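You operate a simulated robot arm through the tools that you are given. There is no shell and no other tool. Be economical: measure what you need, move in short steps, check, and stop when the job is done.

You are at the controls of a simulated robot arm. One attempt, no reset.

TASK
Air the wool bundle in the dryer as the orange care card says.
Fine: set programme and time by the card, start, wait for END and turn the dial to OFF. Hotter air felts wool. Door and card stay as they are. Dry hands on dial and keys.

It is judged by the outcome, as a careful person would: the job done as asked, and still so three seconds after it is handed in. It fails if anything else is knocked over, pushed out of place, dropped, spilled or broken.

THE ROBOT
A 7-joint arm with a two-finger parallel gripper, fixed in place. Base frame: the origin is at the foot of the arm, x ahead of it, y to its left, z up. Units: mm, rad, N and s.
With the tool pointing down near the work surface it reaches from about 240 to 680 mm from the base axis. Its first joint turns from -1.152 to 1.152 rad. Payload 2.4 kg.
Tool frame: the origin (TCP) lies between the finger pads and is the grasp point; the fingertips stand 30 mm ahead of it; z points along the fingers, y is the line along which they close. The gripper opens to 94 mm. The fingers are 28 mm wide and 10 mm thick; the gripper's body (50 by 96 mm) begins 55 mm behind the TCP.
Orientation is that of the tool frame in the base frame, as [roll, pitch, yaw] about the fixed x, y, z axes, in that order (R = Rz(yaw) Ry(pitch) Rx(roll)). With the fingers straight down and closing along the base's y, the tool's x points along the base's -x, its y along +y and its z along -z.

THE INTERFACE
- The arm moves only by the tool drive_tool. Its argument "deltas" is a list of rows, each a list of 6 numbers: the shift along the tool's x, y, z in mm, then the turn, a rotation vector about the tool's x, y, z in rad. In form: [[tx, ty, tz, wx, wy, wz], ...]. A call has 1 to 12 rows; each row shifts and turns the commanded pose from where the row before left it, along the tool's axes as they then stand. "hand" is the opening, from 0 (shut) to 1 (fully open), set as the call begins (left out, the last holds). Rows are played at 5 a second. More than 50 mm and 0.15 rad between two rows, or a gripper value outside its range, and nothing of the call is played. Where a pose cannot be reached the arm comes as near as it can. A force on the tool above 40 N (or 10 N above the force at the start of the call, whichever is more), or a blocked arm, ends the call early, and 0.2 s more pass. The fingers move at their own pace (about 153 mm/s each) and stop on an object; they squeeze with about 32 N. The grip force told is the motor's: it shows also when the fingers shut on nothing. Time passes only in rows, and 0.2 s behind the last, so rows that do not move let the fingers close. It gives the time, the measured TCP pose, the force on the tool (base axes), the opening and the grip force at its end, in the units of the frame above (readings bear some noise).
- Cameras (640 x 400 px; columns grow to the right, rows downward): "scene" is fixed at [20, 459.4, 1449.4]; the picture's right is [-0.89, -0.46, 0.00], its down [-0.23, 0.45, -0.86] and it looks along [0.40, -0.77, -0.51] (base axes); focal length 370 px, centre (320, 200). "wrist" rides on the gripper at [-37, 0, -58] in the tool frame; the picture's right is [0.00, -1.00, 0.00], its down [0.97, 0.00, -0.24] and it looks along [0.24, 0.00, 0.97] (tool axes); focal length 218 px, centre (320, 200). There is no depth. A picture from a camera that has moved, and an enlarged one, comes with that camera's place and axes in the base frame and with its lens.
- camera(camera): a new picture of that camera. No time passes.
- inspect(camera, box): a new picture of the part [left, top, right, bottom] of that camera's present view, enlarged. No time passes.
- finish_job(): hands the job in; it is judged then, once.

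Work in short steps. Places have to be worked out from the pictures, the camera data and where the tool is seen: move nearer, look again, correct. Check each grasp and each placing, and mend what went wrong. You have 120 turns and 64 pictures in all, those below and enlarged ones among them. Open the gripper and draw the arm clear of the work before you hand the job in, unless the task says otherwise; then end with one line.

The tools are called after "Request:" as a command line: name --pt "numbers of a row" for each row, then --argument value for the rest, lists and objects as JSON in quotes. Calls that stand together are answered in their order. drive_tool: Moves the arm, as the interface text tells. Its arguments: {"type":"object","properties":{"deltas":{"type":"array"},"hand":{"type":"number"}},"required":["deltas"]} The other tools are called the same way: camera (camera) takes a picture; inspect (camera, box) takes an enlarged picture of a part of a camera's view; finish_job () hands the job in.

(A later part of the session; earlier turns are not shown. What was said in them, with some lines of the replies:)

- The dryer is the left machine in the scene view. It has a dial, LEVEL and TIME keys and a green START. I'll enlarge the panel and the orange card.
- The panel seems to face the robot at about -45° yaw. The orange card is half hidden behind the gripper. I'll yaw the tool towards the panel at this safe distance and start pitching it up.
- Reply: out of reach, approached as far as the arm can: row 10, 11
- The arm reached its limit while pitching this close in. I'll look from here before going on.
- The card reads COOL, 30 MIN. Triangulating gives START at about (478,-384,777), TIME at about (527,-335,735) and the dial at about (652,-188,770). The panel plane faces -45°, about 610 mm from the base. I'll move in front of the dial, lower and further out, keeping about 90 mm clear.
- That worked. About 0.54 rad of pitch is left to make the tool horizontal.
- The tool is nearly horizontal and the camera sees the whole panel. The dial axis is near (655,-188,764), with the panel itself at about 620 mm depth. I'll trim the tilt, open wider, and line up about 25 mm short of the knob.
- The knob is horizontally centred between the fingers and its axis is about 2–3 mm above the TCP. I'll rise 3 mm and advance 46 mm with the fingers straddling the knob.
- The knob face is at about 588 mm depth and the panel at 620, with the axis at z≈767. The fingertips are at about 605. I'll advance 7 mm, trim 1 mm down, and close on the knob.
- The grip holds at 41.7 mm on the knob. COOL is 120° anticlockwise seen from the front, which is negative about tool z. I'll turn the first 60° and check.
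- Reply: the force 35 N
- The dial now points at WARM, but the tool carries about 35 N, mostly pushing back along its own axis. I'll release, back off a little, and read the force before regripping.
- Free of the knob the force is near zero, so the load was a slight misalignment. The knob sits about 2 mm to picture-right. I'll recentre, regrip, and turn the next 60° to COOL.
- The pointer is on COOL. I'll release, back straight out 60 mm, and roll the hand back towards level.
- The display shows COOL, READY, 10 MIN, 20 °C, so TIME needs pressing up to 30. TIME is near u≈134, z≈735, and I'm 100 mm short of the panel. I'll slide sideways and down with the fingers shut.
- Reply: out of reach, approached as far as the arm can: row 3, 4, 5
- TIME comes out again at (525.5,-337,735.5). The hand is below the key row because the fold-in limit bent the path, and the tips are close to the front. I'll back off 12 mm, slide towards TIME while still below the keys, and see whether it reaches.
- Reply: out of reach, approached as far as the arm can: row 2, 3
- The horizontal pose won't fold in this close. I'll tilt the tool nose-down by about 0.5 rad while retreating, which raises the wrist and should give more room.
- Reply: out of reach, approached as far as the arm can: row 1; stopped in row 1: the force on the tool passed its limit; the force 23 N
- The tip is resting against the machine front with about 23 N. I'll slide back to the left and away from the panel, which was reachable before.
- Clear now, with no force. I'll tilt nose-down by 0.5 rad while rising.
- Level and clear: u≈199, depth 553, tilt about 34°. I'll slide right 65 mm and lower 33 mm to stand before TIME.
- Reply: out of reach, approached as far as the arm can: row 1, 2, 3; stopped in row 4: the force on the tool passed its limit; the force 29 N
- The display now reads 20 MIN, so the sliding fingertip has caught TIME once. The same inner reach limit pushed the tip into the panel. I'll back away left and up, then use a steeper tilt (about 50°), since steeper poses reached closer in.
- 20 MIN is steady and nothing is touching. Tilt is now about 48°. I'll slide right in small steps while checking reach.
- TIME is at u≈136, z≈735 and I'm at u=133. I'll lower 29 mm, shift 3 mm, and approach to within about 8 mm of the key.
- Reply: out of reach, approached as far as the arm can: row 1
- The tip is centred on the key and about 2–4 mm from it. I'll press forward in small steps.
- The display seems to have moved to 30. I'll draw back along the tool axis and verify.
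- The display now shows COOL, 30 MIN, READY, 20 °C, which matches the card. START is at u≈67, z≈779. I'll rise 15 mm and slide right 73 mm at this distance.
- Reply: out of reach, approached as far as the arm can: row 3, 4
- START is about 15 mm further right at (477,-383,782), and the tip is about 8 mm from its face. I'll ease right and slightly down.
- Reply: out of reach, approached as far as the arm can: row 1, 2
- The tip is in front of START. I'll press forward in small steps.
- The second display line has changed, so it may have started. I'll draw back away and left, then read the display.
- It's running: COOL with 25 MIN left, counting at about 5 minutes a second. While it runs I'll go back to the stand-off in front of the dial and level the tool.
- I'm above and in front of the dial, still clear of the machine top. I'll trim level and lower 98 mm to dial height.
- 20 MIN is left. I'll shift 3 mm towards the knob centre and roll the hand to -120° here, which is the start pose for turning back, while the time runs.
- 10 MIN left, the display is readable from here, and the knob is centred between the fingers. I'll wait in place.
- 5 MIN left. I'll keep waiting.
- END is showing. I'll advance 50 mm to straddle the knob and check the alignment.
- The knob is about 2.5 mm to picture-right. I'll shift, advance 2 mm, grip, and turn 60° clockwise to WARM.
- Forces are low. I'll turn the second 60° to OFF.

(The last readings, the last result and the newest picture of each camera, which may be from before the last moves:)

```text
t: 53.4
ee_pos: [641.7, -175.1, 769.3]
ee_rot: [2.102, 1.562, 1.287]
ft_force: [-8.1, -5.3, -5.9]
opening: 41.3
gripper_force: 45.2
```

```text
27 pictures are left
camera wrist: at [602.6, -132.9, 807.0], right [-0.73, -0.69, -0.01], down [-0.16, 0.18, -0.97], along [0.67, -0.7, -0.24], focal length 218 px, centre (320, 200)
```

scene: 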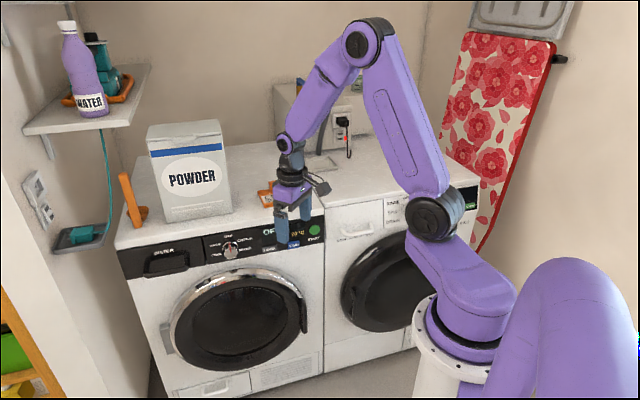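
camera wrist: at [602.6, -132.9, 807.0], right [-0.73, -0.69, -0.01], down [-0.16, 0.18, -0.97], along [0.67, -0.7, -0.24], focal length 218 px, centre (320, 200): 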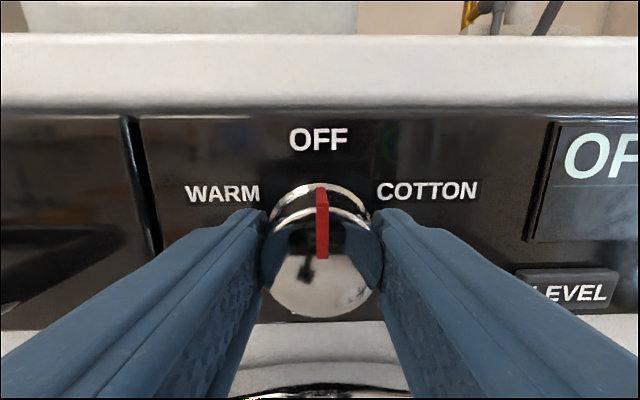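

The pointer is on OFF and the display shows OFF. I'll release and back straight out.

Request:
drive_tool --pt "0 0 0 0 0 0" --pt "0 0 0 0 0 0" --pt "0 0 -25 0 0 0" --pt "0 0 -25 0 0 0" --pt "0 0 -15 0 0 0" --pt "0 0 0 0 0 0" --hand 0.75

Request:
camera --camera "wrist"

Request:
camera --camera "scene"

```text
t: 54.8
ee_pos: [598.2, -124.9, 769.1]
ee_rot: [1.877, 1.565, 1.063]
ft_force: [-0.2, 0.3, -0.1]
opening: 70.8
gripper_force: 0.1
```

```text
26 pictures are left
camera wrist: at [558.4, -84.4, 807.4], right [-0.73, -0.69, -0.01], down [-0.16, 0.18, -0.97], along [0.67, -0.7, -0.24], focal length 218 px, centre (320, 200)
```

wrist: 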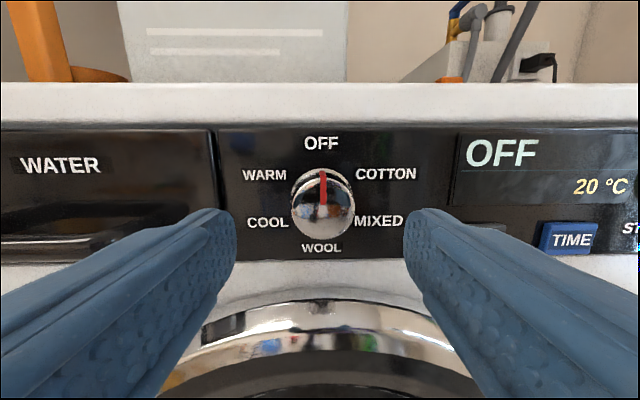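

```text
25 pictures are left
```

scene: 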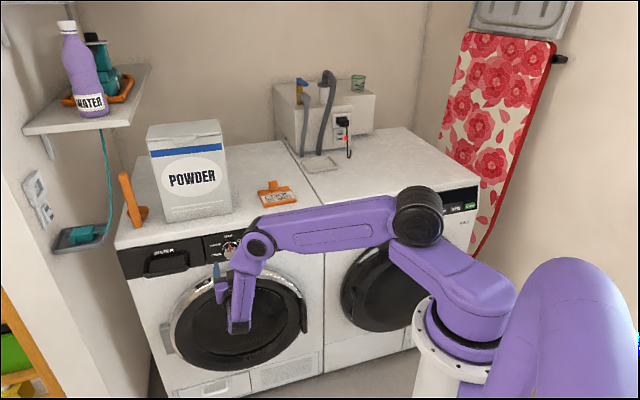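

The dial and display both read OFF, and the card, box and door are unmoved. I'll open fully and draw up and back a little further.

Request:
drive_tool --pt "-30 0 0 0 0 0" --pt "-30 0 0 0 0.1 0" --pt "-20 0 -15 0 0.13 0" --pt "0 0 -20 0 0.13 0" --pt "0 0 -20 0 0 0" --hand 1

Request:
camera --camera "wrist"

```text
t: 56.0
ee_pos: [564.2, -88.5, 862.5]
ee_rot: [3.127, 1.208, 2.315]
ft_force: [0.9, -0.2, 0.3]
opening: 94.0
gripper_force: 0.0
```

```text
24 pictures are left
camera wrist: at [535.3, -59.3, 917.9], right [-0.73, -0.69, -0.01], down [-0.39, 0.42, -0.82], along [0.57, -0.59, -0.57], focal length 218 px, centre (320, 200)
```

wrist: 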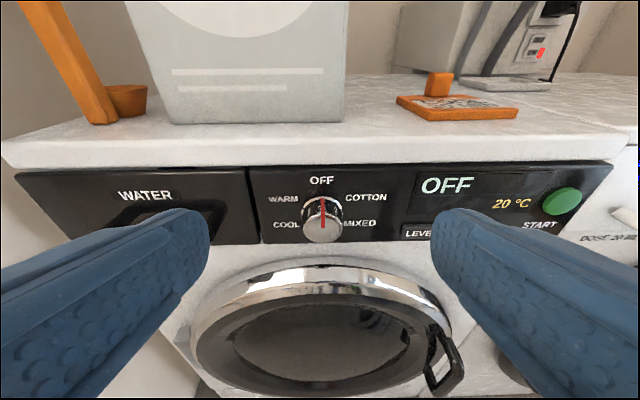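

The arm is clear, the gripper is open, and the dial and display read OFF. I'm handing the job in.

Request:
finish_job

```text
The job is handed in.
```

The wool bundle was aired on COOL for 30 MIN as the card says; the dryer ran to END at 20 °C, the dial is back on OFF, and the door and card were left as they were.
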